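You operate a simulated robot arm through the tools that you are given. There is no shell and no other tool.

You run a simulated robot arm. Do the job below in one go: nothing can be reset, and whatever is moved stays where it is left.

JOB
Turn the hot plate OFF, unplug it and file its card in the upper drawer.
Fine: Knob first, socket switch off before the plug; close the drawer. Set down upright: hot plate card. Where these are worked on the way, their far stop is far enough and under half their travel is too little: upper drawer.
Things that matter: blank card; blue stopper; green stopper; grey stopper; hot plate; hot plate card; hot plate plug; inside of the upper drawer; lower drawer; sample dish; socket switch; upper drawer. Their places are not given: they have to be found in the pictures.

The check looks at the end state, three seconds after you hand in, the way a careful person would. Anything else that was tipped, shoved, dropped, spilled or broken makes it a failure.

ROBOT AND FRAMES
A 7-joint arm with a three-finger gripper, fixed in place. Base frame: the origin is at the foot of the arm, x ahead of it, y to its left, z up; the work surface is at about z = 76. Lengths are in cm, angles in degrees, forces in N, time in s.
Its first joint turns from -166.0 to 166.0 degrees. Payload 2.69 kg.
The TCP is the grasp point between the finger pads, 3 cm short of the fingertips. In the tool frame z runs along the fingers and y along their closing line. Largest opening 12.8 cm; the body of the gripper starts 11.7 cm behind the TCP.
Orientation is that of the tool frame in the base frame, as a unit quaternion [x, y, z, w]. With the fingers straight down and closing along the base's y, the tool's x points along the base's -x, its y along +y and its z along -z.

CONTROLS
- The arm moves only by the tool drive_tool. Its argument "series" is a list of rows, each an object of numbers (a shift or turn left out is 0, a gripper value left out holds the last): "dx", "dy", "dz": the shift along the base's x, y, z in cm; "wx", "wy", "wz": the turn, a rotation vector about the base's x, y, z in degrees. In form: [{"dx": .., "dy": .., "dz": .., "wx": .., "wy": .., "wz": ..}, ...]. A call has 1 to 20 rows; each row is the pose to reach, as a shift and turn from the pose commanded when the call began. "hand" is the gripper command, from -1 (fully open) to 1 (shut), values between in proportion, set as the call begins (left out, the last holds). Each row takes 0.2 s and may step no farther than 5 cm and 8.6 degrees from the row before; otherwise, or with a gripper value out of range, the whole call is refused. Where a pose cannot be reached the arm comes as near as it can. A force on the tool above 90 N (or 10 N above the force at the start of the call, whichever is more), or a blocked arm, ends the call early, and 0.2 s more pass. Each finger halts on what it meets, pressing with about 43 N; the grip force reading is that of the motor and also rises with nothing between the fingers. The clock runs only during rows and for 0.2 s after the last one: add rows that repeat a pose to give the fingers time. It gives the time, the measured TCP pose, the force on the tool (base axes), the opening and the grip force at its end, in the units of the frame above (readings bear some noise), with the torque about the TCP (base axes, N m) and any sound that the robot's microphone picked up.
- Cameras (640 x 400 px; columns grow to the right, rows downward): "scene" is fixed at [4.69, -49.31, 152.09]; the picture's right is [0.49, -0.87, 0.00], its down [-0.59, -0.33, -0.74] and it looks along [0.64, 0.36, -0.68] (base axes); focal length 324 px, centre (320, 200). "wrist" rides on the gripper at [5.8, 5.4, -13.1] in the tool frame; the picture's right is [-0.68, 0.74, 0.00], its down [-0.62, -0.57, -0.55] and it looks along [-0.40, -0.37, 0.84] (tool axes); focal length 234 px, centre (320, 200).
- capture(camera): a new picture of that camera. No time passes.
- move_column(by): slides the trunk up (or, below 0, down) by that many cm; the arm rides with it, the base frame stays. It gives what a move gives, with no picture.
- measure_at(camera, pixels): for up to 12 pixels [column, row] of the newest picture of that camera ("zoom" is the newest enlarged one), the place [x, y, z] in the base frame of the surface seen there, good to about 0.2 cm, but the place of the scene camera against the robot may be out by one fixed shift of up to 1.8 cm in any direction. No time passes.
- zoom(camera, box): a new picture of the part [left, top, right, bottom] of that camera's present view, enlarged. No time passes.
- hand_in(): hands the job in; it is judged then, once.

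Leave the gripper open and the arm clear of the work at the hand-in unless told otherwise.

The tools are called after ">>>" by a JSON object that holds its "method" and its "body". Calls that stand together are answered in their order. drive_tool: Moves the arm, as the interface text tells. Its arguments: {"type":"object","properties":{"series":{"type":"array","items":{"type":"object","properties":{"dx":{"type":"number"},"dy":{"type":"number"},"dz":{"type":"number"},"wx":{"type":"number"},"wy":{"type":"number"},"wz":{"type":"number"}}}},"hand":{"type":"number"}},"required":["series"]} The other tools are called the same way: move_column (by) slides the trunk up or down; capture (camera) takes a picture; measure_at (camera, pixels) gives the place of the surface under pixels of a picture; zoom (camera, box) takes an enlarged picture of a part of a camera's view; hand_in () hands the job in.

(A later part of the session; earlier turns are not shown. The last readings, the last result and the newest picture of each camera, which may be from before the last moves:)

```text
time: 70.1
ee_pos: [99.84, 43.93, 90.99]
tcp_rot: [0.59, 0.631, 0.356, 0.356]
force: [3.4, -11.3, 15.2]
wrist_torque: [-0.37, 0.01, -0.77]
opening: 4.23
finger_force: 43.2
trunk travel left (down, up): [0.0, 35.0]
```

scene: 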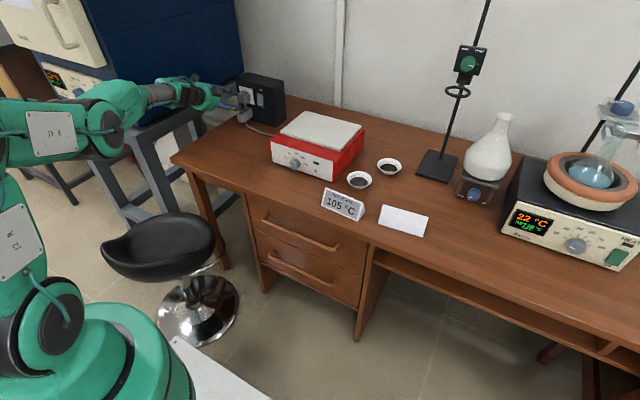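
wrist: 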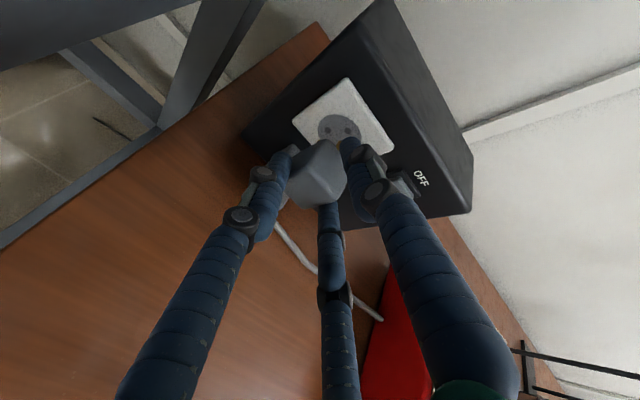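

Vertical motion is rigidly resisted, so the plug rides on a guide and will stay put. I return to neutral and open the fingers.

>>> {"method": "drive_tool", "body": {"series": [{"dx": 0, "dz": 0.3}, {"dx": -0.1, "dz": 0.3}]}}

>>> {"method": "drive_tool", "body": {"series": [{"dx": 0}, {"dx": 0}, {"dx": 0}], "hand": 0.125}}

>>> {"method": "zoom", "body": {"camera": "scene", "box": [230, 75, 280, 125]}}

```text
time: 70.7
ee_pos: [99.75, 43.96, 90.95]
tcp_rot: [0.591, 0.631, 0.355, 0.356]
force: [20.3, -3.6, 5.2]
wrist_torque: [-0.28, -0.91, -0.51]
opening: 4.24
finger_force: 43.1
trunk travel left (down, up): [0.0, 35.0]
```

```text
time: 71.5
ee_pos: [99.61, 43.92, 90.95]
tcp_rot: [0.59, 0.631, 0.355, 0.356]
force: [-0.5, 0.4, 0.6]
wrist_torque: [-0.03, 0.04, 0.03]
opening: 5.57
finger_force: 0.0
trunk travel left (down, up): [0.0, 35.0]
```

```text
8.00 times, centred on (255, 100) of scene
```

zoom: 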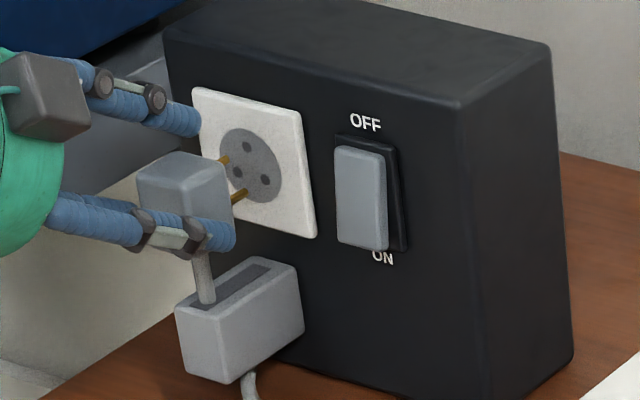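

The plug stayed out. I retreat straight back 9 cm, then look.

>>> {"method": "drive_tool", "body": {"series": [{"dx": -1}, {"dx": -2.5}, {"dx": -5}, {"dx": -9}, {"dx": -12, "dz": 2}, {"dx": -12, "dz": 2}]}}

>>> {"method": "capture", "body": {"camera": "wrist"}}

>>> {"method": "zoom", "body": {"camera": "scene", "box": [200, 60, 300, 140]}}

```text
time: 72.9
ee_pos: [89.21, 44.44, 94.21]
tcp_rot: [0.592, 0.637, 0.348, 0.351]
force: [0.1, -0.5, 0.6]
wrist_torque: [0.01, 0.09, 0.01]
opening: 5.64
finger_force: 0.0
out of reach, approached as far as the arm can: row 4, 5, 6
trunk travel left (down, up): [0.0, 35.0]
```

```text
taken
```

wrist: 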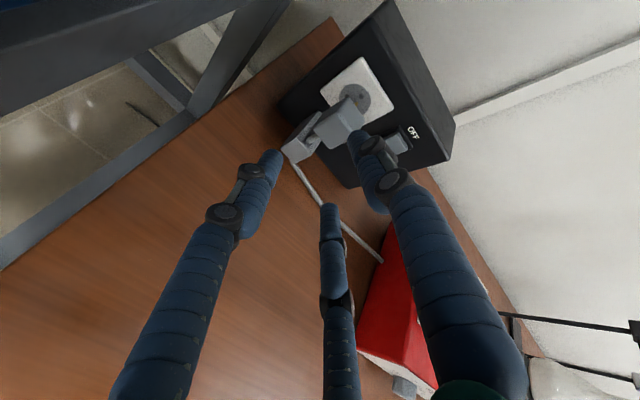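

```text
5.00 times, centred on (250, 100) of scene
```

zoom: 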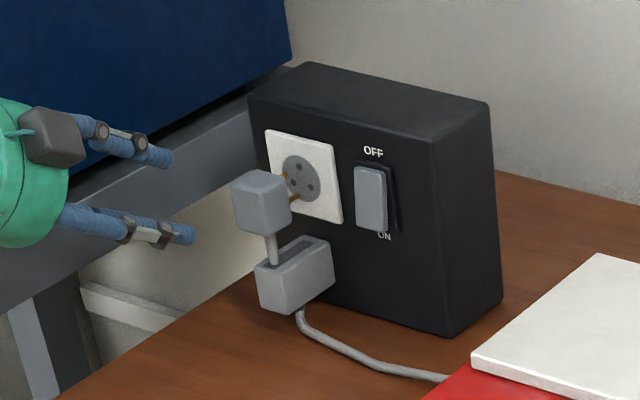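

The plug is out, with pins clear of the socket, and the switch is OFF. Next is the drawer. I reduce pitch to about 30° and move the hand to (60, 0, 100) to view the drawer handles and cards.

>>> {"method": "drive_tool", "body": {"series": [{"dx": -3, "dy": -2, "dz": 2, "wy": 4}, {"dx": -6, "dy": -5, "dz": 4, "wy": 8}, {"dx": -9, "dy": -8, "dz": 6, "wy": 12}, {"dx": -12, "dy": -12, "dz": 7, "wy": 16}, {"dx": -15, "dy": -16, "dz": 7, "wy": 20}, {"dx": -18, "dy": -20, "dz": 7, "wy": 24}, {"dx": -20, "dy": -24, "dz": 7, "wy": 28}, {"dx": -22, "dy": -28, "dz": 7, "wy": 30}, {"dx": -24, "dy": -32, "dz": 7, "wy": 30}, {"dx": -26, "dy": -36, "dz": 7, "wy": 30}, {"dx": -28, "dy": -40, "dz": 7, "wy": 30}, {"dx": -29, "dy": -44, "dz": 7, "wy": 30}, {"dx": -29, "dy": -44, "dz": 7, "wy": 30}], "hand": -1}}

>>> {"method": "capture", "body": {"camera": "wrist"}}

>>> {"method": "capture", "body": {"camera": "scene"}}

```text
refused: row 4 steps farther than a row can; nothing moved
```

```text
taken
```

wrist: 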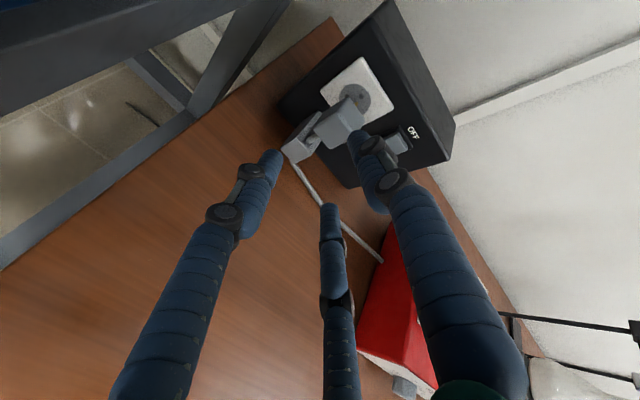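

```text
taken
```

scene: 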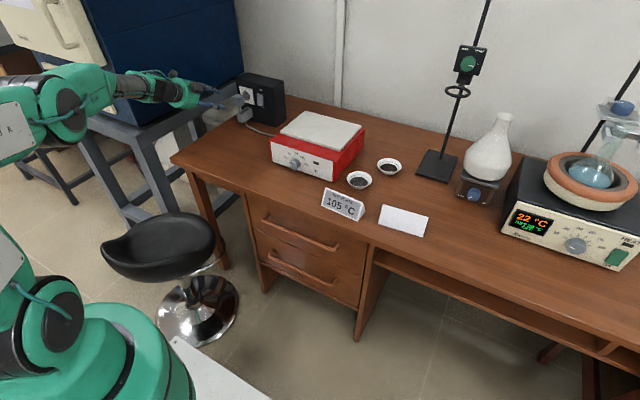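

The call was refused because of step size and nothing moved. I repeat with even steps.

>>> {"method": "drive_tool", "body": {"series": [{"dx": -2.5, "dy": -2, "dz": 1.5, "wy": 4}, {"dx": -5, "dy": -5, "dz": 3, "wy": 8}, {"dx": -7.5, "dy": -8.5, "dz": 4.5, "wy": 12}, {"dx": -10, "dy": -12, "dz": 6, "wy": 16}, {"dx": -12, "dy": -16, "dz": 7, "wy": 20}, {"dx": -14, "dy": -20, "dz": 7, "wy": 24}, {"dx": -16, "dy": -24, "dz": 7, "wy": 28}, {"dx": -18, "dy": -28, "dz": 7, "wy": 30}, {"dx": -20, "dy": -32, "dz": 7, "wy": 30}, {"dx": -23, "dy": -36, "dz": 7, "wy": 30}, {"dx": -26, "dy": -40, "dz": 7, "wy": 30}, {"dx": -29, "dy": -44, "dz": 7, "wy": 30}, {"dx": -29, "dy": -44, "dz": 7, "wy": 30}], "hand": -1}}

>>> {"method": "capture", "body": {"camera": "wrist"}}

>>> {"method": "capture", "body": {"camera": "scene"}}

```text
time: 75.7
ee_pos: [60.4, 0.37, 101.34]
tcp_rot: [0.663, 0.701, 0.19, 0.18]
force: [-0.3, 0.7, 0.3]
wrist_torque: [-0.02, -0.01, 0.01]
opening: 12.81
finger_force: 0.1
trunk travel left (down, up): [0.0, 35.0]
```

```text
taken
```

wrist: 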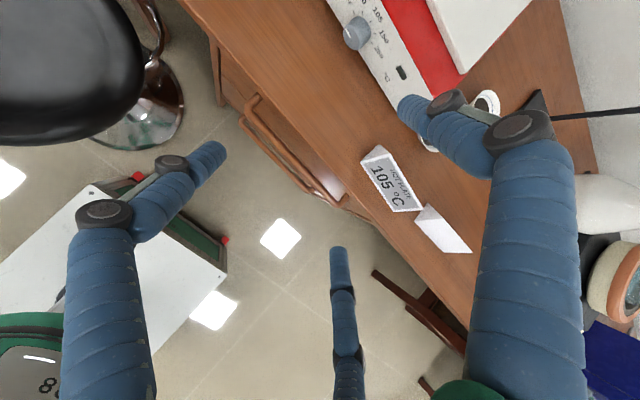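

```text
taken
```

scene: 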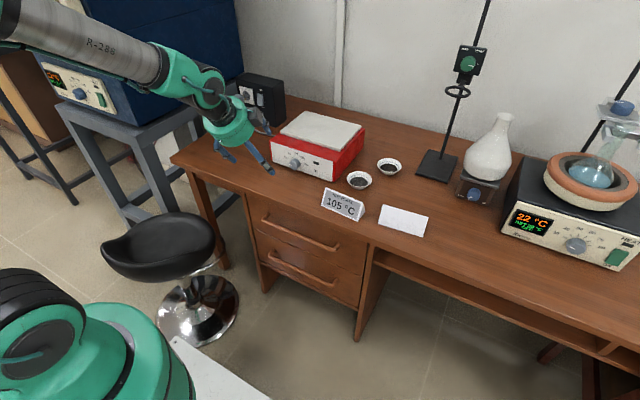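

A good view of both handles at (250,110)–(335,200) and both cards. I zoom and measure them.

>>> {"method": "zoom", "body": {"camera": "wrist", "box": [220, 70, 380, 230]}}

>>> {"method": "measure_at", "body": {"camera": "wrist", "pixels": [[254, 98], [262, 112], [280, 142], [295, 160], [318, 187], [242, 122], [270, 158], [300, 190], [330, 204], [230, 60], [300, 130], [350, 185]]}}

>>> {"method": "measure_at", "body": {"camera": "wrist", "pixels": [[377, 148], [361, 160], [421, 209], [388, 213], [390, 180], [424, 211], [436, 205], [414, 226], [471, 252], [430, 250], [445, 235], [402, 190]]}}

```text
2.50 times, centred on (300, 150) of wrist
```

zoom: 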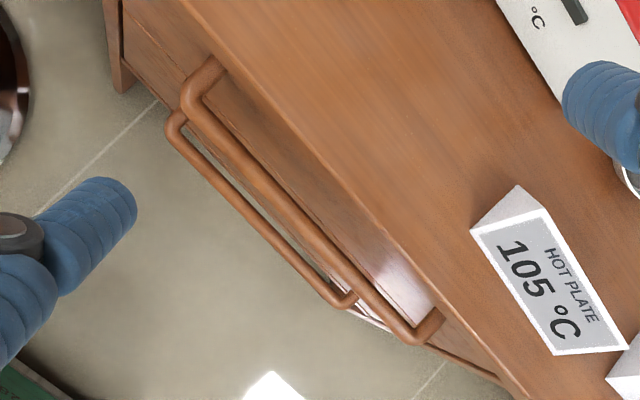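

```text
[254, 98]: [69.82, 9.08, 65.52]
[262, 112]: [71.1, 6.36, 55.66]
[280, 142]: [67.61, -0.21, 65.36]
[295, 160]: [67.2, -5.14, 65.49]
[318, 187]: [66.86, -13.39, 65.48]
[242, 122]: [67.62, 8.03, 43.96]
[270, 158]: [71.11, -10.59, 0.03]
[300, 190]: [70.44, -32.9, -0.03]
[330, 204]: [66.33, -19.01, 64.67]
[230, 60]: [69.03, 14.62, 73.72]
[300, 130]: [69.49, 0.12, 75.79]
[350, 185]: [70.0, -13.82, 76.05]
```

```text
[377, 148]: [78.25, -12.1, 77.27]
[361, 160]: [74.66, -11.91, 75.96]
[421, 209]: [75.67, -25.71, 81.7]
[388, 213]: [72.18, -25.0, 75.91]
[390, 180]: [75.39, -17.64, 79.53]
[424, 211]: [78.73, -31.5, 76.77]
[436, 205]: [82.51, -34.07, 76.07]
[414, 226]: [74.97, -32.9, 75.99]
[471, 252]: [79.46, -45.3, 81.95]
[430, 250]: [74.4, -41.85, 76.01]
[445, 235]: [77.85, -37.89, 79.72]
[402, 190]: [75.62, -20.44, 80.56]
```

The upper handle bar: top z≈65.5, x≈67.2, spanning y from 9 to −18, with drawer fronts at x≈71 and the desk edge at 68.9. I'll grasp the bar near y=−5 with the single finger behind and above it. First, pre-shape to 3 cm and move down in front to about (60, −5, 80).

>>> {"method": "drive_tool", "body": {"series": [{"dx": -0.5, "dy": -1, "dz": -4}, {"dx": -0.5, "dy": -2, "dz": -8}, {"dx": -0.5, "dy": -3.5, "dz": -12}, {"dx": -0.5, "dy": -5, "dz": -16}, {"dx": -0.5, "dy": -5.3, "dz": -20}, {"dx": -0.5, "dy": -5.3, "dz": -21.5}, {"dx": -0.5, "dy": -5.3, "dz": -21.5}], "hand": 0.5}}

>>> {"method": "capture", "body": {"camera": "wrist"}}

>>> {"method": "capture", "body": {"camera": "scene"}}

```text
time: 77.3
ee_pos: [59.72, -4.64, 79.76]
tcp_rot: [0.662, 0.702, 0.191, 0.181]
force: [-0.4, 0.1, -0.1]
wrist_torque: [0.01, -0.02, -0.02]
opening: 3.19
finger_force: 0.1
trunk travel left (down, up): [0.0, 35.0]
```

```text
taken
```

wrist: 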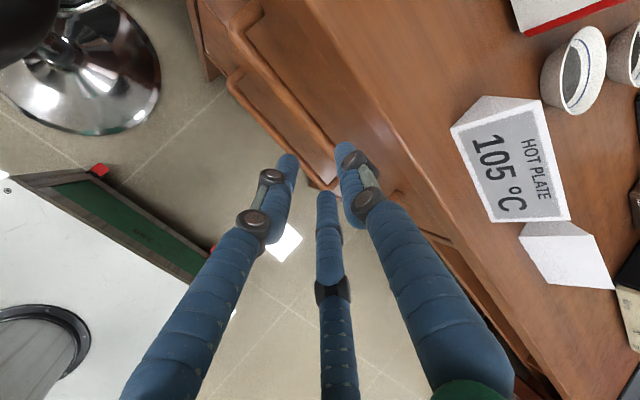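

```text
taken
```

scene: 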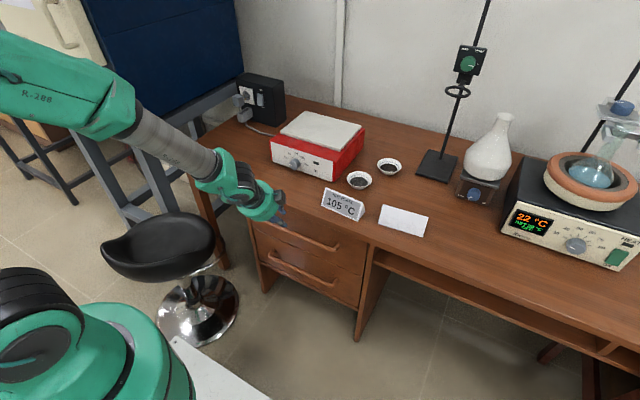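

Reached cleanly. There's a white bench at the lower left, and I need to know whether it is in the way of pulling. I measure it, and the handle bar nearby.

>>> {"method": "measure_at", "body": {"camera": "wrist", "pixels": [[100, 250], [180, 270], [100, 185], [230, 300], [265, 75], [290, 105], [315, 140], [327, 160], [245, 30], [300, 100], [270, 130], [395, 150]]}}

>>> {"method": "measure_at", "body": {"camera": "scene", "pixels": [[200, 370], [180, 345], [240, 390], [260, 398]]}}

```text
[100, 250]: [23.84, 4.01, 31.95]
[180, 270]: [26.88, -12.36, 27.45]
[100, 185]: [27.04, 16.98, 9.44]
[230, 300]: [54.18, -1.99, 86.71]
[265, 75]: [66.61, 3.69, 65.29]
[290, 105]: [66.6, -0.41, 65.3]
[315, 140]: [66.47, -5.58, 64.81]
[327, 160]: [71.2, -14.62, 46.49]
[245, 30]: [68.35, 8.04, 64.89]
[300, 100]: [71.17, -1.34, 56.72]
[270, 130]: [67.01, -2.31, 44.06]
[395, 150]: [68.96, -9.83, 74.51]
```

```text
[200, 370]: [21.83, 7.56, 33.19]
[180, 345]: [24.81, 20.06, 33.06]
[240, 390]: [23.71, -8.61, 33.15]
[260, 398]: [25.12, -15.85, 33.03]
```

That bench is the robot's own low pedestal (z≈33), not in the way. The bar's centre is near x≈66.8, z≈64.7. I go to the pre-grasp (63.2, −5, 71).

>>> {"method": "drive_tool", "body": {"series": [{"dx": 1, "dy": -0.2, "dz": -3}, {"dx": 2.2, "dy": -0.4, "dz": -6}, {"dx": 3.5, "dy": -0.5, "dz": -8.7}, {"dx": 3.5, "dy": -0.5, "dz": -8.7}]}}

>>> {"method": "capture", "body": {"camera": "wrist"}}

>>> {"method": "zoom", "body": {"camera": "wrist", "box": [230, 60, 430, 220]}}

```text
time: 78.3
ee_pos: [63.08, -5.05, 71.07]
tcp_rot: [0.662, 0.702, 0.19, 0.181]
force: [-1.2, 0.6, -0.8]
wrist_torque: [0.0, -0.03, -0.01]
opening: 3.2
finger_force: 0.0
trunk travel left (down, up): [0.0, 35.0]
```

```text
taken
```

wrist: 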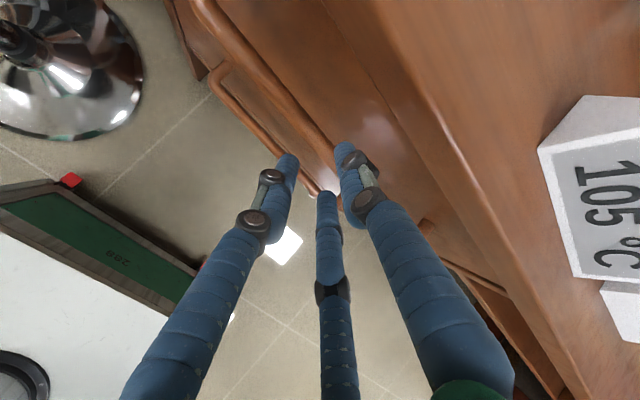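

```text
2.50 times, centred on (330, 140) of wrist
```

zoom: 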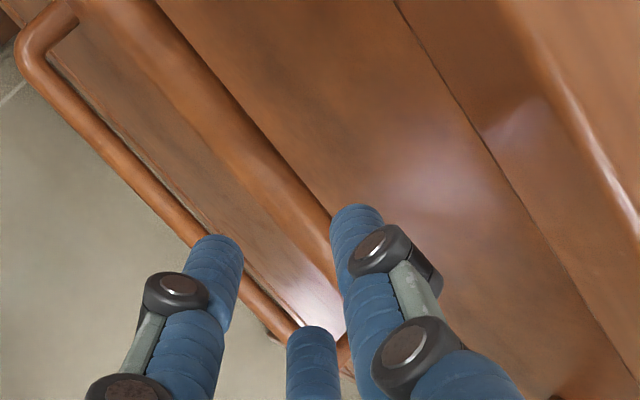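

>>> {"method": "measure_at", "body": {"camera": "zoom", "pixels": [[300, 195], [325, 230], [260, 150], [352, 212], [218, 243], [312, 332], [340, 290], [280, 190], [240, 100], [330, 120]]}}

```text
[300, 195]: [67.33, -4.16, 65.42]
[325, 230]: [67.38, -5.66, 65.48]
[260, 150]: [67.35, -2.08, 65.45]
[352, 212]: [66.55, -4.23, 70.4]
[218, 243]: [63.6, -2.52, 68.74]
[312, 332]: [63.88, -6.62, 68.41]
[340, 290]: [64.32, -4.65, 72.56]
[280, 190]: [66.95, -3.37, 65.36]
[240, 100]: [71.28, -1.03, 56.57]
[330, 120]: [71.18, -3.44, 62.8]
```

The bar centre is at x≈67.2, z≈64.85, and the drawer front at 71.2. I open to 4.4 cm and advance along the tool axis to (66.15, −5, 65.75).

>>> {"method": "drive_tool", "body": {"series": [{"dx": 0}, {"dx": 0.8, "dz": -1.4}, {"dx": 1.6, "dz": -2.8}, {"dx": 2.4, "dz": -4.2}, {"dx": 3.04, "dz": -5.3}, {"dx": 3.04, "dz": -5.3}], "hand": 0.31}}

>>> {"method": "capture", "body": {"camera": "wrist"}}

>>> {"method": "zoom", "body": {"camera": "wrist", "box": [230, 60, 430, 220]}}

```text
time: 79.7
ee_pos: [66.25, -5.03, 65.75]
tcp_rot: [0.662, 0.703, 0.189, 0.181]
force: [-7.2, 2.0, -6.9]
wrist_torque: [0.29, 0.15, -0.13]
opening: 4.68
finger_force: 1.4
trunk travel left (down, up): [0.0, 35.0]
```

```text
taken
```

wrist: 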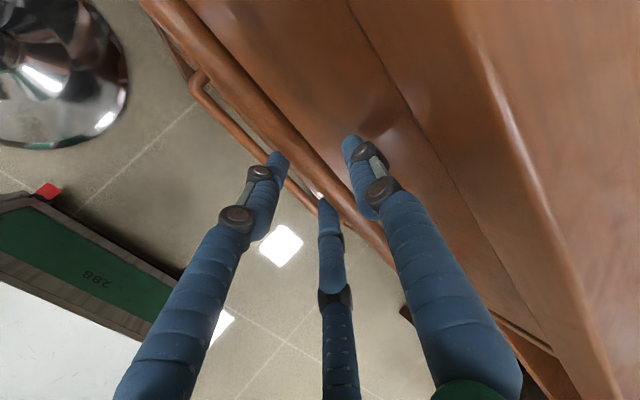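

```text
2.50 times, centred on (330, 140) of wrist
```

zoom: 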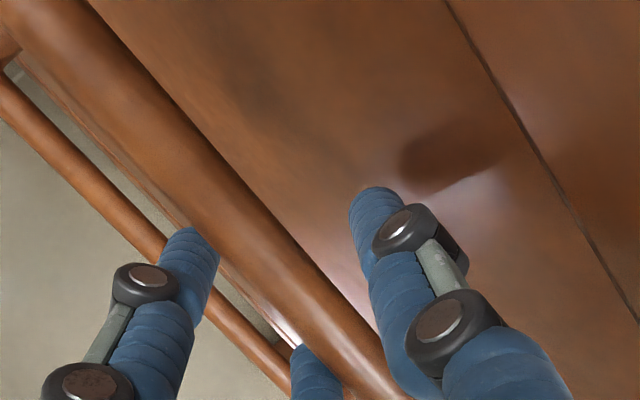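

The bar lies between the single finger and the pair, with light contact from the pair. I close the hand on the bar.

>>> {"method": "drive_tool", "body": {"series": [{"dx": 0}, {"dx": 0}, {"dx": 0}, {"dx": 0}], "hand": 0.8}}

>>> {"method": "capture", "body": {"camera": "wrist"}}

>>> {"method": "zoom", "body": {"camera": "wrist", "box": [230, 60, 430, 220]}}

```text
time: 80.7
ee_pos: [66.01, -5.13, 65.57]
tcp_rot: [0.664, 0.701, 0.188, 0.179]
force: [-35.8, -22.2, -23.8]
wrist_torque: [0.31, 0.64, -1.83]
opening: 2.89
finger_force: 44.9
trunk travel left (down, up): [0.0, 35.0]
```

```text
taken
```

wrist: 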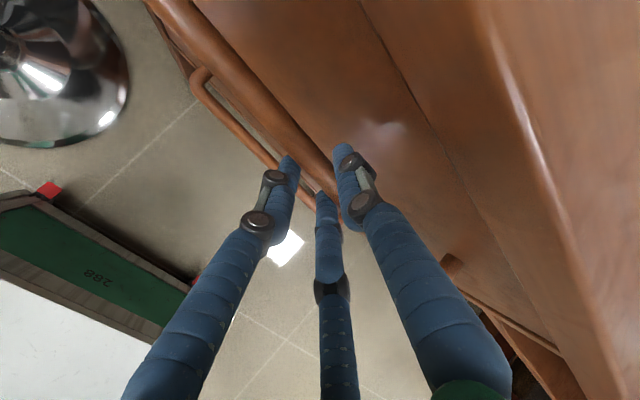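

```text
2.50 times, centred on (330, 140) of wrist
```

zoom: 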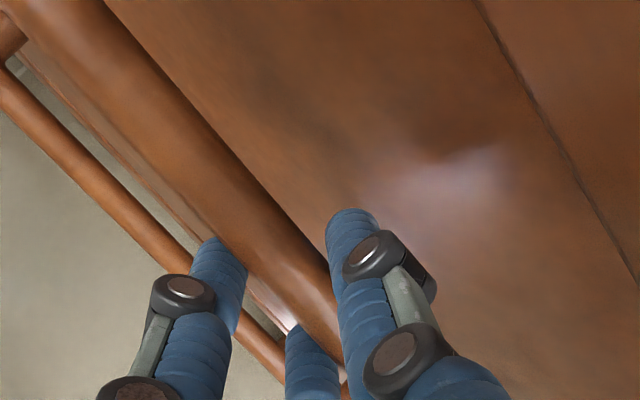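

Gripped, with the single finger hooked behind the bar. I re-centre slightly (−x, −z) and begin pulling the drawer out.

>>> {"method": "drive_tool", "body": {"series": [{"dx": -0.4, "dy": -0.1, "dz": -0.25}, {"dx": -1.0, "dy": -0.1, "dz": -0.25}, {"dx": -2.0, "dy": -0.1, "dz": -0.25}, {"dx": -3.0, "dy": -0.1, "dz": -0.25}, {"dx": -4.0, "dy": -0.1, "dz": -0.25}, {"dx": -4.0, "dy": -0.1, "dz": -0.25}]}}

>>> {"method": "capture", "body": {"camera": "wrist"}}

>>> {"method": "capture", "body": {"camera": "scene"}}

```text
time: 82.1
ee_pos: [62.48, -5.24, 65.5]
tcp_rot: [0.661, 0.703, 0.192, 0.181]
force: [0.8, 34.4, -19.3]
wrist_torque: [1.63, 0.23, -0.57]
opening: 2.87
finger_force: 44.4
trunk travel left (down, up): [0.0, 35.0]
```

```text
taken
```

wrist: 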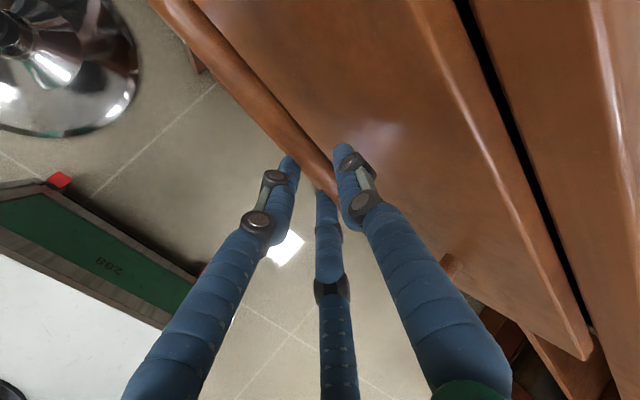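

```text
taken
```

scene: 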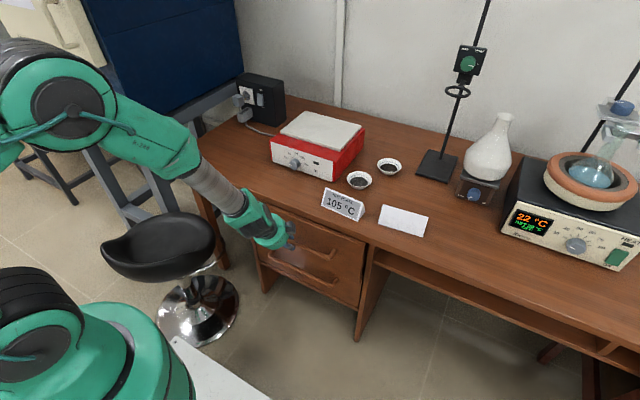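

The drawer is moving. I relax the y offset and continue pulling slowly.

>>> {"method": "drive_tool", "body": {"series": [{"dx": -0.8, "dy": 0.25}, {"dx": -1.6, "dy": 0.25}, {"dx": -2.4, "dy": 0.25}, {"dx": -3.2, "dy": 0.25}, {"dx": -4.0, "dy": 0.25}, {"dx": -4.8, "dy": 0.25}, {"dx": -5.6, "dy": 0.25}, {"dx": -6.4, "dy": 0.25}, {"dx": -7.2, "dy": 0.25}, {"dx": -8.0, "dy": 0.25}, {"dx": -8.0, "dy": 0.25}]}}

>>> {"method": "capture", "body": {"camera": "wrist"}}

>>> {"method": "capture", "body": {"camera": "scene"}}

```text
time: 84.5
ee_pos: [54.34, -5.07, 65.65]
tcp_rot: [0.662, 0.702, 0.192, 0.182]
force: [1.3, -19.4, 14.2]
wrist_torque: [0.54, -0.23, -1.05]
opening: 2.86
finger_force: 44.9
trunk travel left (down, up): [0.0, 35.0]
```

```text
taken
```

wrist: 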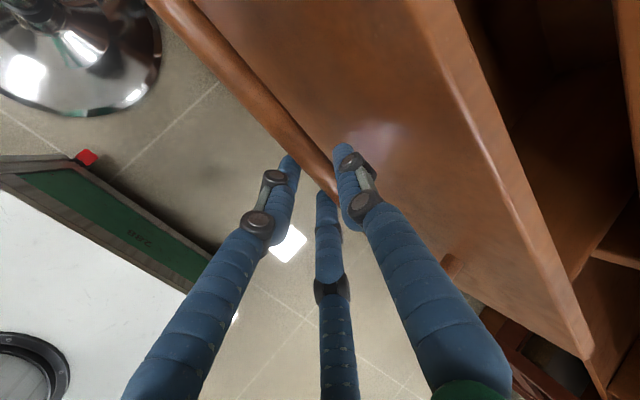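

```text
taken
```

scene: 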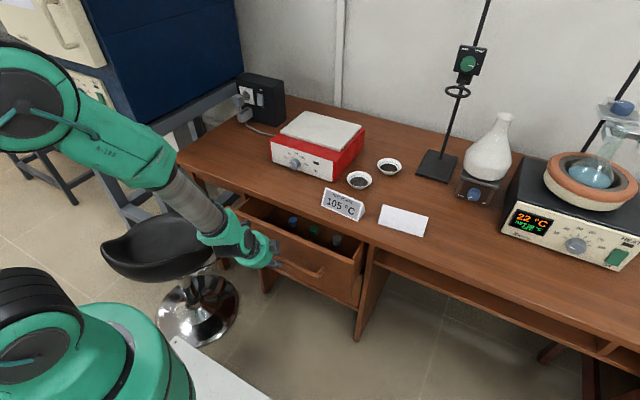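

The drawer is open about 12 cm and three stoppers (blue, green, grey) stand inside. I keep pulling gently.

>>> {"method": "drive_tool", "body": {"series": [{"dx": -0.8, "dy": -0.1}, {"dx": -1.6, "dy": -0.1}, {"dx": -2.4, "dy": -0.1}, {"dx": -3.2, "dy": -0.1}, {"dx": -4.0, "dy": -0.1}, {"dx": -4.8, "dy": -0.1}, {"dx": -5.6, "dy": -0.1}, {"dx": -6.4, "dy": -0.1}, {"dx": -7.2, "dy": -0.1}, {"dx": -8.0, "dy": -0.1}, {"dx": -8.0, "dy": -0.1}]}}

>>> {"method": "capture", "body": {"camera": "scene"}}

>>> {"method": "zoom", "body": {"camera": "scene", "box": [210, 170, 400, 310]}}

```text
time: 86.9
ee_pos: [46.29, -4.97, 65.57]
tcp_rot: [0.663, 0.701, 0.191, 0.181]
force: [-1.6, -5.2, 17.2]
wrist_torque: [0.35, -0.16, -1.27]
opening: 2.85
finger_force: 45.1
trunk travel left (down, up): [0.0, 35.0]
```

```text
taken
```

scene: 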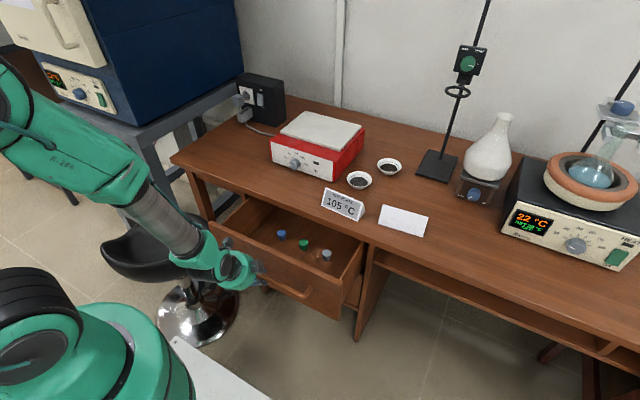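

```text
2.86 times, centred on (305, 240) of scene
```

zoom: 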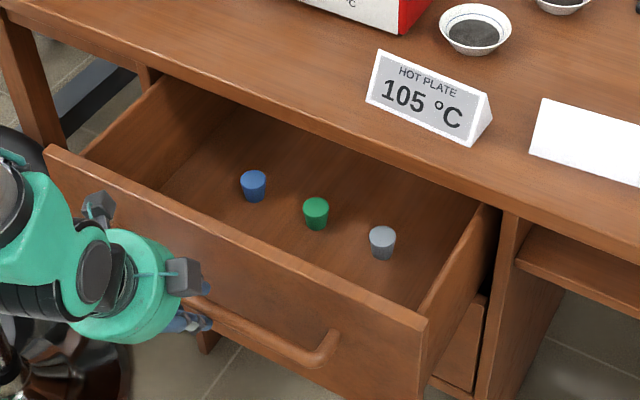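

About 20 cm open and stoppers standing undisturbed. I continue very slowly to find the far stop.

>>> {"method": "drive_tool", "body": {"series": [{"dx": -0.5}, {"dx": -1.0}, {"dx": -1.5}, {"dx": -2.0}, {"dx": -2.5}, {"dx": -3.0}, {"dx": -3.0}]}}

>>> {"method": "capture", "body": {"camera": "scene"}}

>>> {"method": "zoom", "body": {"camera": "scene", "box": [210, 170, 400, 310]}}

```text
time: 88.5
ee_pos: [43.26, -4.95, 65.57]
tcp_rot: [0.662, 0.702, 0.19, 0.181]
force: [-0.1, 9.2, 11.9]
wrist_torque: [0.81, -0.17, -0.88]
opening: 2.85
finger_force: 45.2
trunk travel left (down, up): [0.0, 35.0]
```

```text
taken
```

scene: 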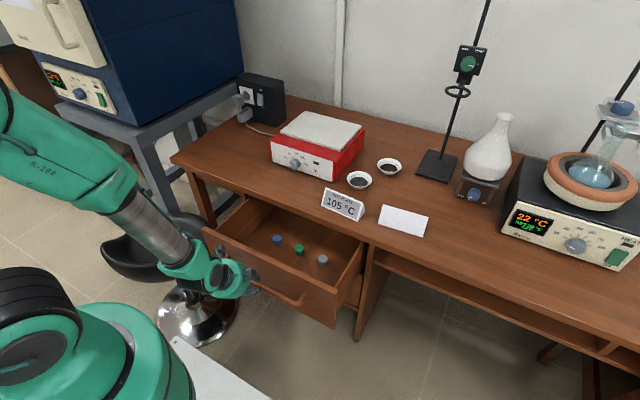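

```text
2.86 times, centred on (305, 240) of scene
```

zoom: 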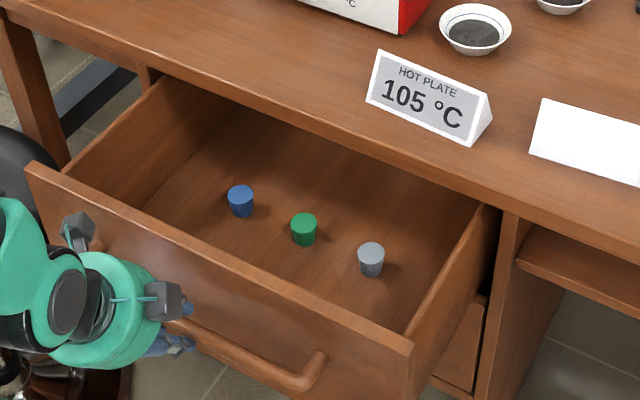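

I measure the stoppers and drawer interior in the scene picture to judge the free floor space for the card.

>>> {"method": "measure_at", "body": {"camera": "scene", "pixels": [[277, 238], [299, 248], [322, 258], [290, 255], [260, 225], [300, 232], [330, 245], [345, 262], [280, 285], [232, 240], [250, 205], [335, 300]]}}

>>> {"method": "measure_at", "body": {"camera": "zoom", "pixels": [[241, 213], [304, 242], [371, 273], [200, 215], [270, 255], [340, 290], [300, 180], [350, 200], [420, 230], [400, 330], [120, 170], [200, 120]]}}

```text
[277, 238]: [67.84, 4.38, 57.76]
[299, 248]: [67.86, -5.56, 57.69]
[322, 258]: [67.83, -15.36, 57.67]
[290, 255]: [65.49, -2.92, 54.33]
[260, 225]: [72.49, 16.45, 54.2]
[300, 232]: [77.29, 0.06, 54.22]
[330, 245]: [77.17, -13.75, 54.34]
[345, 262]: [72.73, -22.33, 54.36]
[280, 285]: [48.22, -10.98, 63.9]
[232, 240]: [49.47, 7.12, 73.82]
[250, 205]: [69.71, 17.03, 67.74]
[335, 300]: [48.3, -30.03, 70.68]
```

```text
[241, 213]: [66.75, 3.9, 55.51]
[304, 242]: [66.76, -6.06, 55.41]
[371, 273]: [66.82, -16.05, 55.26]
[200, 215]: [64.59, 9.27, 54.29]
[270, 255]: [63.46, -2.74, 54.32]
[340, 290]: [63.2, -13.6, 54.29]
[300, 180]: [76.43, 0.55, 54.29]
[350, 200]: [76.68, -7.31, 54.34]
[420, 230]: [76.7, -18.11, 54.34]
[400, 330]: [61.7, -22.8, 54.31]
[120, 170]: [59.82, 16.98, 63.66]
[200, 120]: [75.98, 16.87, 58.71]
```

The floor is at z≈53, stoppers at x≈68 (y≈4, −6, −16), front inner wall at x≈50, side walls at y≈16 and −23. There's room in front of the stoppers. I pull further, slowly, to reach the far stop for more space.

>>> {"method": "drive_tool", "body": {"series": [{"dx": -0.5}, {"dx": -1.0}, {"dx": -1.5}, {"dx": -2.0}, {"dx": -2.5}, {"dx": -3.0}, {"dx": -3.5}, {"dx": -4.0}, {"dx": -4.0}]}}

>>> {"method": "capture", "body": {"camera": "scene"}}

>>> {"method": "zoom", "body": {"camera": "scene", "box": [200, 170, 390, 310]}}

```text
time: 90.5
ee_pos: [39.43, -5.13, 65.57]
tcp_rot: [0.662, 0.701, 0.19, 0.182]
force: [-1.7, 9.8, 30.9]
wrist_torque: [0.37, -0.42, -1.12]
opening: 2.84
finger_force: 44.8
trunk travel left (down, up): [0.0, 35.0]
```

```text
taken
```

scene: 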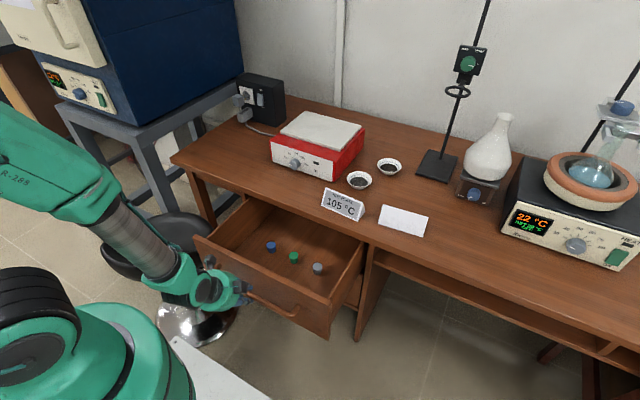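

```text
2.86 times, centred on (295, 240) of scene
```

zoom: 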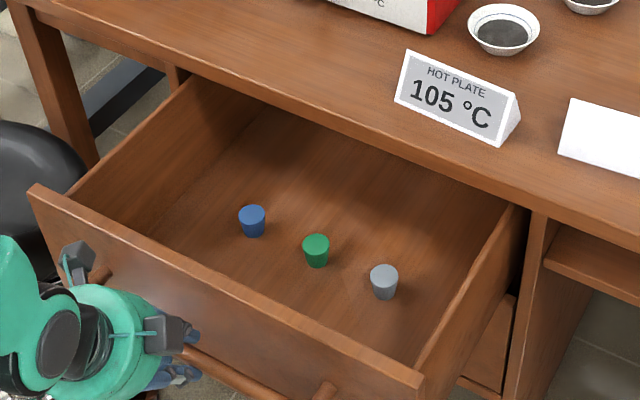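

Still no stop at about 27 cm. I relieve the vertical strain (+0.3 z) and keep pulling slowly.

>>> {"method": "drive_tool", "body": {"series": [{"dx": -0.5, "dz": 0.3}, {"dx": -1.0, "dz": 0.3}, {"dx": -1.5, "dz": 0.3}, {"dx": -2.0, "dz": 0.3}, {"dx": -2.5, "dz": 0.3}, {"dx": -3.0, "dz": 0.3}, {"dx": -3.5, "dz": 0.3}, {"dx": -4.0, "dz": 0.3}, {"dx": -4.0, "dz": 0.3}]}}

>>> {"method": "capture", "body": {"camera": "scene"}}

```text
time: 92.5
ee_pos: [35.21, -4.99, 65.66]
tcp_rot: [0.663, 0.702, 0.19, 0.179]
force: [-1.4, -12.1, -53.1]
wrist_torque: [1.09, 0.61, -1.04]
opening: 2.85
finger_force: 45.2
trunk travel left (down, up): [0.0, 35.0]
```

```text
taken
```

scene: 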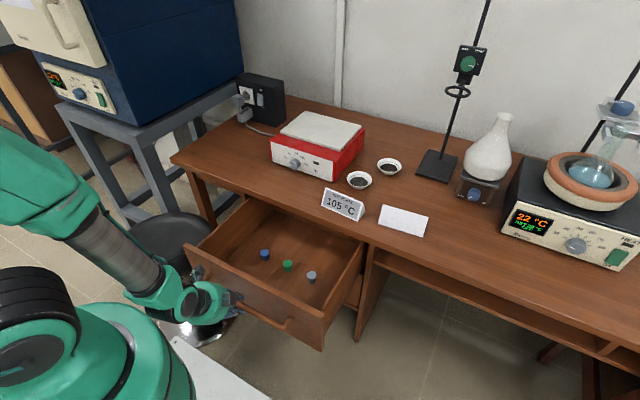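

31 cm open, still moving. I correct z by −0.2 and continue.

>>> {"method": "drive_tool", "body": {"series": [{"dx": -0.4, "dz": -0.2}, {"dx": -0.8, "dz": -0.2}, {"dx": -1.2, "dz": -0.2}, {"dx": -1.6, "dz": -0.2}, {"dx": -2.0, "dz": -0.2}, {"dx": -2.4, "dz": -0.2}, {"dx": -2.8, "dz": -0.2}, {"dx": -3.2, "dz": -0.2}, {"dx": -3.2, "dz": -0.2}]}}

>>> {"method": "capture", "body": {"camera": "scene"}}

```text
time: 94.5
ee_pos: [33.59, -5.5, 66.27]
tcp_rot: [0.66, 0.7, 0.194, 0.19]
force: [1.9, 12.0, -55.9]
wrist_torque: [1.4, 0.8, -0.8]
opening: 2.88
finger_force: 45.2
trunk travel left (down, up): [0.0, 35.0]
```

```text
taken
```

scene: 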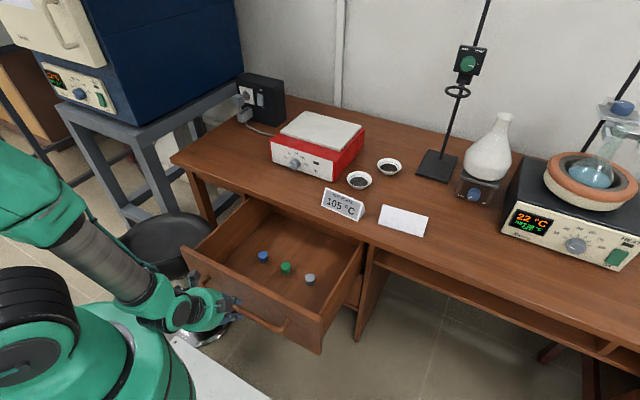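

The arm itself now seems near its inner limit (x stayed at 33.6 with vertical strain). I measure how far the drawer is open before going on.

>>> {"method": "measure_at", "body": {"camera": "scene", "pixels": [[264, 256], [287, 267], [310, 279], [300, 300], [250, 280], [318, 300], [230, 240], [290, 215], [350, 250], [240, 212], [262, 235], [280, 290]]}}

```text
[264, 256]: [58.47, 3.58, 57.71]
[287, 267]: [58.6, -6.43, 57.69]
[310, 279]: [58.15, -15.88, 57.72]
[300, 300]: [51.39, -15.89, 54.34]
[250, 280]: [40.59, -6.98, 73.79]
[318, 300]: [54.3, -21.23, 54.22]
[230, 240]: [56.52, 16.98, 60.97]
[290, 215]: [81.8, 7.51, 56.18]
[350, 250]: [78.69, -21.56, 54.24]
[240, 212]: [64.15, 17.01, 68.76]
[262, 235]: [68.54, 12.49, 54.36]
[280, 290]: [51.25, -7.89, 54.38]
```

The drawer is about 32 cm open, which is plenty. I relax the command back toward where the hand actually is so nothing springs when I let go.

>>> {"method": "drive_tool", "body": {"series": [{"dx": 0.8}, {"dx": 1.6}, {"dx": 1.6}]}}

```text
time: 95.3
ee_pos: [33.55, -4.98, 65.6]
tcp_rot: [0.663, 0.701, 0.19, 0.181]
force: [1.1, -6.6, 45.9]
wrist_torque: [0.22, -0.69, -0.91]
opening: 2.87
finger_force: 45.5
trunk travel left (down, up): [0.0, 35.0]
```

>>> {"method": "drive_tool", "body": {"series": [{"dz": 0.15}, {"dz": 0.15}]}}

```text
time: 95.9
ee_pos: [33.57, -5.12, 65.49]
tcp_rot: [0.663, 0.702, 0.191, 0.18]
force: [-1.4, 0.7, 16.8]
wrist_torque: [0.63, -0.23, -0.9]
opening: 2.88
finger_force: 45.3
trunk travel left (down, up): [0.0, 35.0]
```

Nearly relaxed. I add +0.08 in z and open the fingers to 5 cm to let go of the bar.

>>> {"method": "drive_tool", "body": {"series": [{"dz": 0.08}, {"dz": 0.08}]}}

>>> {"method": "drive_tool", "body": {"series": [{"dx": 0}, {"dx": 0}, {"dx": 0}], "hand": 0.25}}

>>> {"method": "capture", "body": {"camera": "wrist"}}

>>> {"method": "capture", "body": {"camera": "scene"}}

```text
time: 96.5
ee_pos: [33.51, -4.96, 65.5]
tcp_rot: [0.663, 0.702, 0.188, 0.178]
force: [-0.1, -2.9, -20.6]
wrist_torque: [0.81, 0.23, -1.13]
opening: 2.87
finger_force: 45.1
trunk travel left (down, up): [0.0, 35.0]
```

```text
time: 97.3
ee_pos: [33.76, -5.13, 65.66]
tcp_rot: [0.662, 0.702, 0.191, 0.181]
force: [-0.3, 0.9, 0.1]
wrist_torque: [0.02, 0.0, 0.04]
opening: 4.82
finger_force: 0.0
trunk travel left (down, up): [0.0, 35.0]
```

```text
taken
```

wrist: 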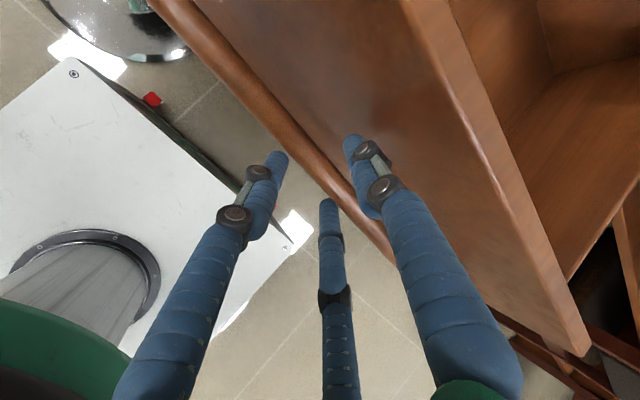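

```text
taken
```

scene: 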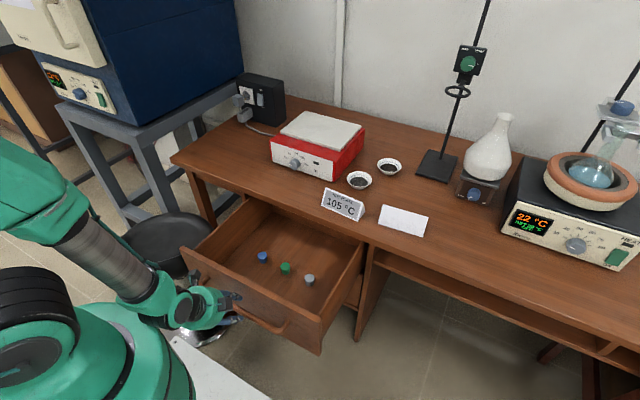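

Released cleanly. I back out along the tool axis (up and toward the robot), then rise.

>>> {"method": "drive_tool", "body": {"series": [{"dx": -0.8, "dz": 1.38}, {"dx": -1.6, "dz": 2.76}, {"dx": -2.2, "dz": 3.8}, {"dx": -2.4, "dz": 6}, {"dx": -2.0, "dz": 10}, {"dx": -1, "dz": 14}, {"dx": 0, "dz": 18}, {"dx": 1, "dz": 22}, {"dx": 2, "dz": 26}]}}

>>> {"method": "capture", "body": {"camera": "scene"}}

```text
time: 99.3
ee_pos: [35.94, -5.07, 91.83]
tcp_rot: [0.663, 0.701, 0.19, 0.18]
force: [0.0, -0.1, 0.4]
wrist_torque: [0.02, 0.04, 0.05]
opening: 4.77
finger_force: 0.0
trunk travel left (down, up): [0.0, 35.0]
```

```text
taken
```

scene: 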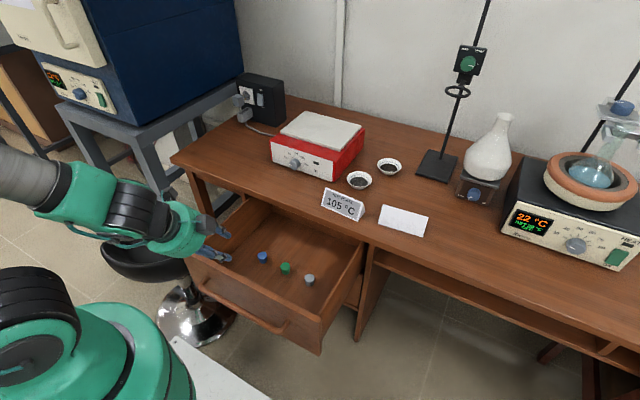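

Clear of the handle, with the drawer staying open. Now to the hot plate card: I level the tool to vertical and move above it to (70, −19, 100) to look closely.

>>> {"method": "drive_tool", "body": {"series": [{"dx": 3.8, "dy": -1.5, "dz": 1, "wy": 4}, {"dx": 7.6, "dy": -3, "dz": 2, "wy": 8}, {"dx": 11.4, "dy": -4.5, "dz": 3, "wy": 12}, {"dx": 15.2, "dy": -6, "dz": 4, "wy": 16}, {"dx": 19, "dy": -7.5, "dz": 5, "wy": 20}, {"dx": 22.8, "dy": -9, "dz": 6, "wy": 24}, {"dx": 26.6, "dy": -10.5, "dz": 7, "wy": 27}, {"dx": 30.4, "dy": -12, "dz": 8, "wy": 30}, {"dx": 34, "dy": -14, "dz": 8, "wy": 30}, {"dx": 34, "dy": -14, "dz": 8, "wy": 30}], "hand": -1}}

>>> {"method": "capture", "body": {"camera": "wrist"}}

>>> {"method": "capture", "body": {"camera": "scene"}}

```text
time: 101.5
ee_pos: [69.69, -19.2, 99.7]
tcp_rot: [0.689, 0.725, 0.012, -0.007]
force: [-0.7, -0.3, -1.0]
wrist_torque: [0.01, 0.03, 0.01]
opening: 12.79
finger_force: 0.1
trunk travel left (down, up): [0.0, 35.0]
```

```text
taken
```

wrist: 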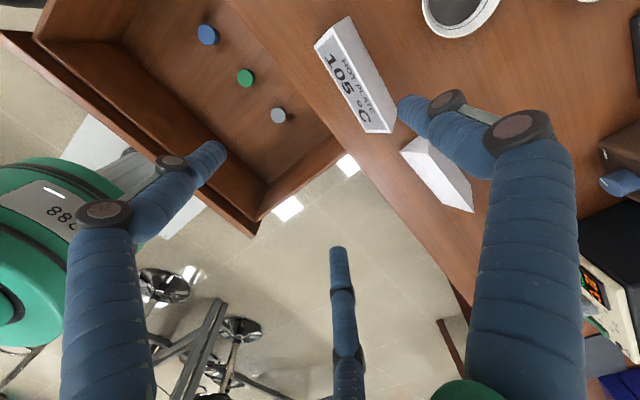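

```text
taken
```

scene: 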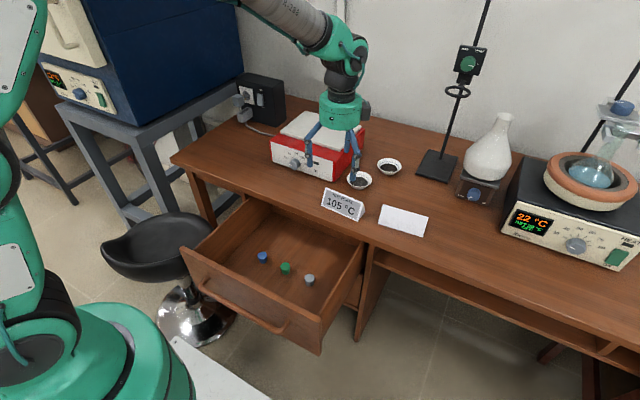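

Both cards and the open drawer with stoppers are visible. I zoom and measure the hot plate card's corners and ridge.

>>> {"method": "zoom", "body": {"camera": "wrist", "box": [290, 0, 490, 220]}}

>>> {"method": "measure_at", "body": {"camera": "wrist", "pixels": [[349, 19], [316, 45], [392, 129], [366, 131], [394, 110], [370, 75], [340, 75], [355, 95], [425, 140], [402, 151], [472, 211], [440, 170]]}}

```text
1.82 times, centred on (390, 110) of wrist
```

zoom: 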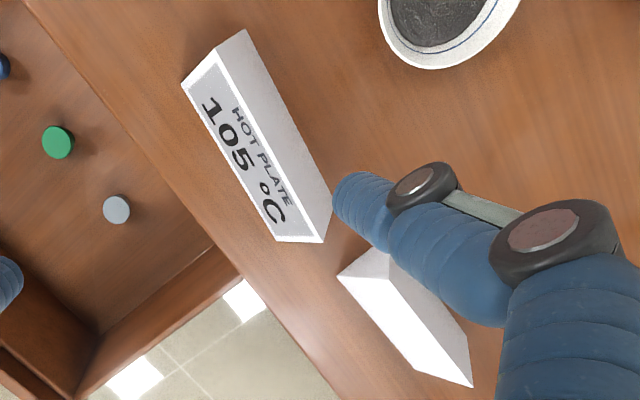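

```text
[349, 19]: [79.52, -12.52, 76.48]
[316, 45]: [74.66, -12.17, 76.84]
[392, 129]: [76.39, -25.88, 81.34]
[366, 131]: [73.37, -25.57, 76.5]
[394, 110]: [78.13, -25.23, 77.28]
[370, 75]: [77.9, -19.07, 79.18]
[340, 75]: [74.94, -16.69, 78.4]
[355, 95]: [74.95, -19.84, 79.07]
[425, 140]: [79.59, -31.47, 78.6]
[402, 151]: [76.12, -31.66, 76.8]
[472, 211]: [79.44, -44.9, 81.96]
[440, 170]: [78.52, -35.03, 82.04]
```

>>> {"method": "zoom", "body": {"camera": "wrist", "box": [300, 5, 410, 145]}}

```text
2.86 times, centred on (355, 75) of wrist
```

zoom: 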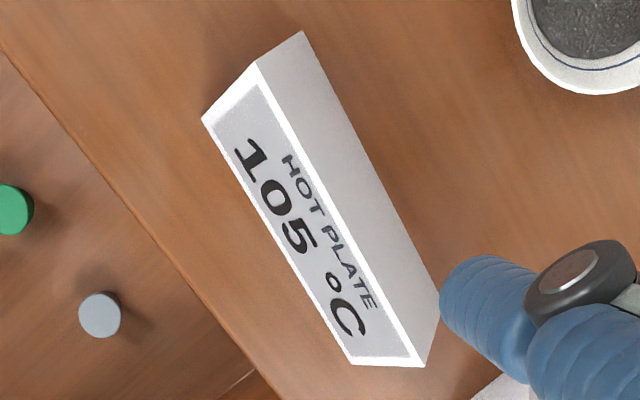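

>>> {"method": "measure_at", "body": {"camera": "zoom", "pixels": [[255, 70], [258, 68], [203, 121], [302, 34], [340, 215], [342, 218], [421, 363], [352, 362], [438, 300], [300, 140], [270, 130], [370, 180]]}}

```text
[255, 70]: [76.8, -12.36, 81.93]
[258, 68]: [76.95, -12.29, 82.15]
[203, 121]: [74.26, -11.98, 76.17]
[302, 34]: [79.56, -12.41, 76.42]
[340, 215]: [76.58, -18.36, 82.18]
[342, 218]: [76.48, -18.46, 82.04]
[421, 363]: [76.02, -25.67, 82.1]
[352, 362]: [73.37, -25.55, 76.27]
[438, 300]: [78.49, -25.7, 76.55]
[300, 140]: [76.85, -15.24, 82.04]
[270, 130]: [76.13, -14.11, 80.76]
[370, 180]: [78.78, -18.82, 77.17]
```

The card is a tent: base x 73.8–79.1, ridge at (76.9,−12.3)–(76.0,−25.7), height 6.15, axis turned about 4° from y. I check where the nearest dish rim is, since the back finger comes down at x≈80–82.

>>> {"method": "measure_at", "body": {"camera": "wrist", "pixels": [[424, 8], [430, 25], [445, 36], [462, 38], [480, 28], [495, 8], [208, 35], [246, 78], [278, 115], [150, 90], [255, 210], [225, 190]]}}

```text
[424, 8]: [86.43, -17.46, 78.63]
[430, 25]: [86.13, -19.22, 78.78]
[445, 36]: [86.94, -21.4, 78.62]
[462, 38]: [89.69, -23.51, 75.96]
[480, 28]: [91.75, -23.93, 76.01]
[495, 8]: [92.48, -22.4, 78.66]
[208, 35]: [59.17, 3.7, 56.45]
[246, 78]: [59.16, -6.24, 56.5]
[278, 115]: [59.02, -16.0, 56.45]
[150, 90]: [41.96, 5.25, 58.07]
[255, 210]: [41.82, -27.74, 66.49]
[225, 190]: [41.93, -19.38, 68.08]
```

The dish rim is at x≥86, so there's ample room. Stoppers are at x≈59.1 and the drawer's front inner wall at x≈42. I align the hand with the card (−6.7° yaw, −1.5° about x), set the opening to 9 cm, and go above it at (75.4, −18.9, 90).

>>> {"method": "drive_tool", "body": {"series": [{"dx": 1.5, "dy": 0.1, "dz": -2.5, "wx": -0.4, "wz": -1.7}, {"dx": 3, "dy": 0.2, "dz": -5, "wx": -0.8, "wz": -3.4}, {"dx": 4.5, "dy": 0.3, "dz": -7.5, "wx": -1.2, "wz": -5.1}, {"dx": 5.7, "dy": 0.3, "dz": -10, "wx": -1.5, "wz": -6.7}, {"dx": 5.7, "dy": 0.3, "dz": -10, "wx": -1.5, "wz": -6.7}], "hand": -0.4}}

>>> {"method": "capture", "body": {"camera": "wrist"}}

>>> {"method": "capture", "body": {"camera": "scene"}}

```text
time: 102.7
ee_pos: [75.44, -18.93, 89.8]
tcp_rot: [0.73, 0.684, 0.003, 0.003]
force: [1.3, -1.0, -0.3]
wrist_torque: [-0.02, 0.04, 0.02]
opening: 8.98
finger_force: 0.1
trunk travel left (down, up): [0.0, 35.0]
```

```text
taken
```

wrist: 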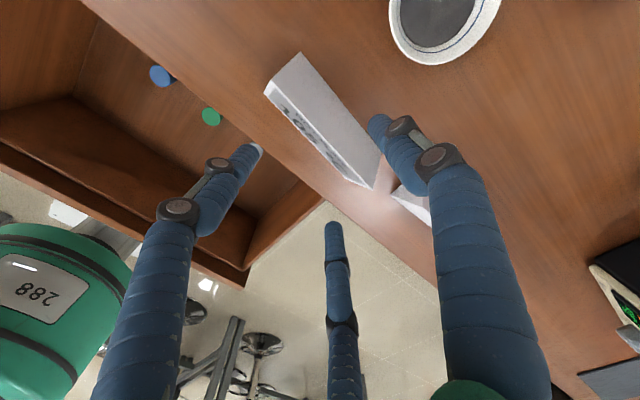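

```text
taken
```

scene: 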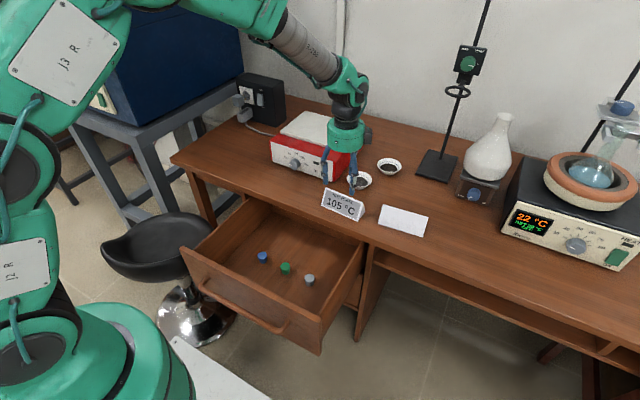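

The orientation now matches the card's axis. I descend to z=84.5, just above the ridge height for the tips, and check the finger placement.

>>> {"method": "drive_tool", "body": {"series": [{"dz": -2}, {"dz": -4}, {"dz": -5.3}, {"dz": -5.3}]}}

>>> {"method": "capture", "body": {"camera": "wrist"}}

>>> {"method": "zoom", "body": {"camera": "scene", "box": [290, 120, 400, 230]}}

```text
time: 103.7
ee_pos: [75.44, -18.84, 84.68]
tcp_rot: [0.73, 0.684, 0.004, 0.002]
force: [1.1, 0.0, -0.2]
wrist_torque: [-0.03, 0.0, 0.04]
opening: 8.98
finger_force: 0.0
trunk travel left (down, up): [0.0, 35.0]
```

```text
taken
```

wrist: 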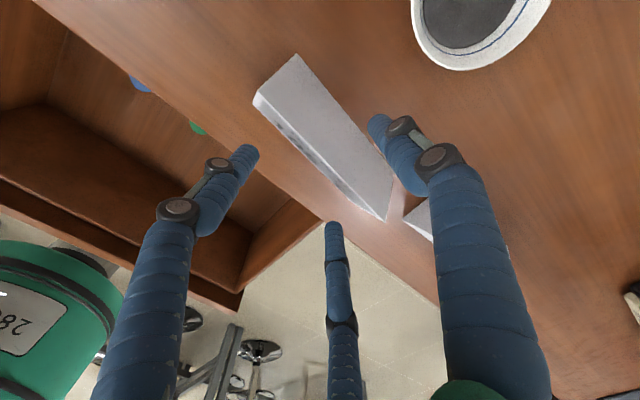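

```text
3.64 times, centred on (345, 175) of scene
```

zoom: 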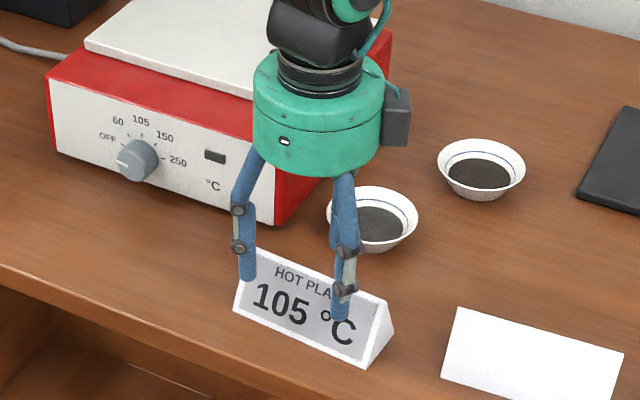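

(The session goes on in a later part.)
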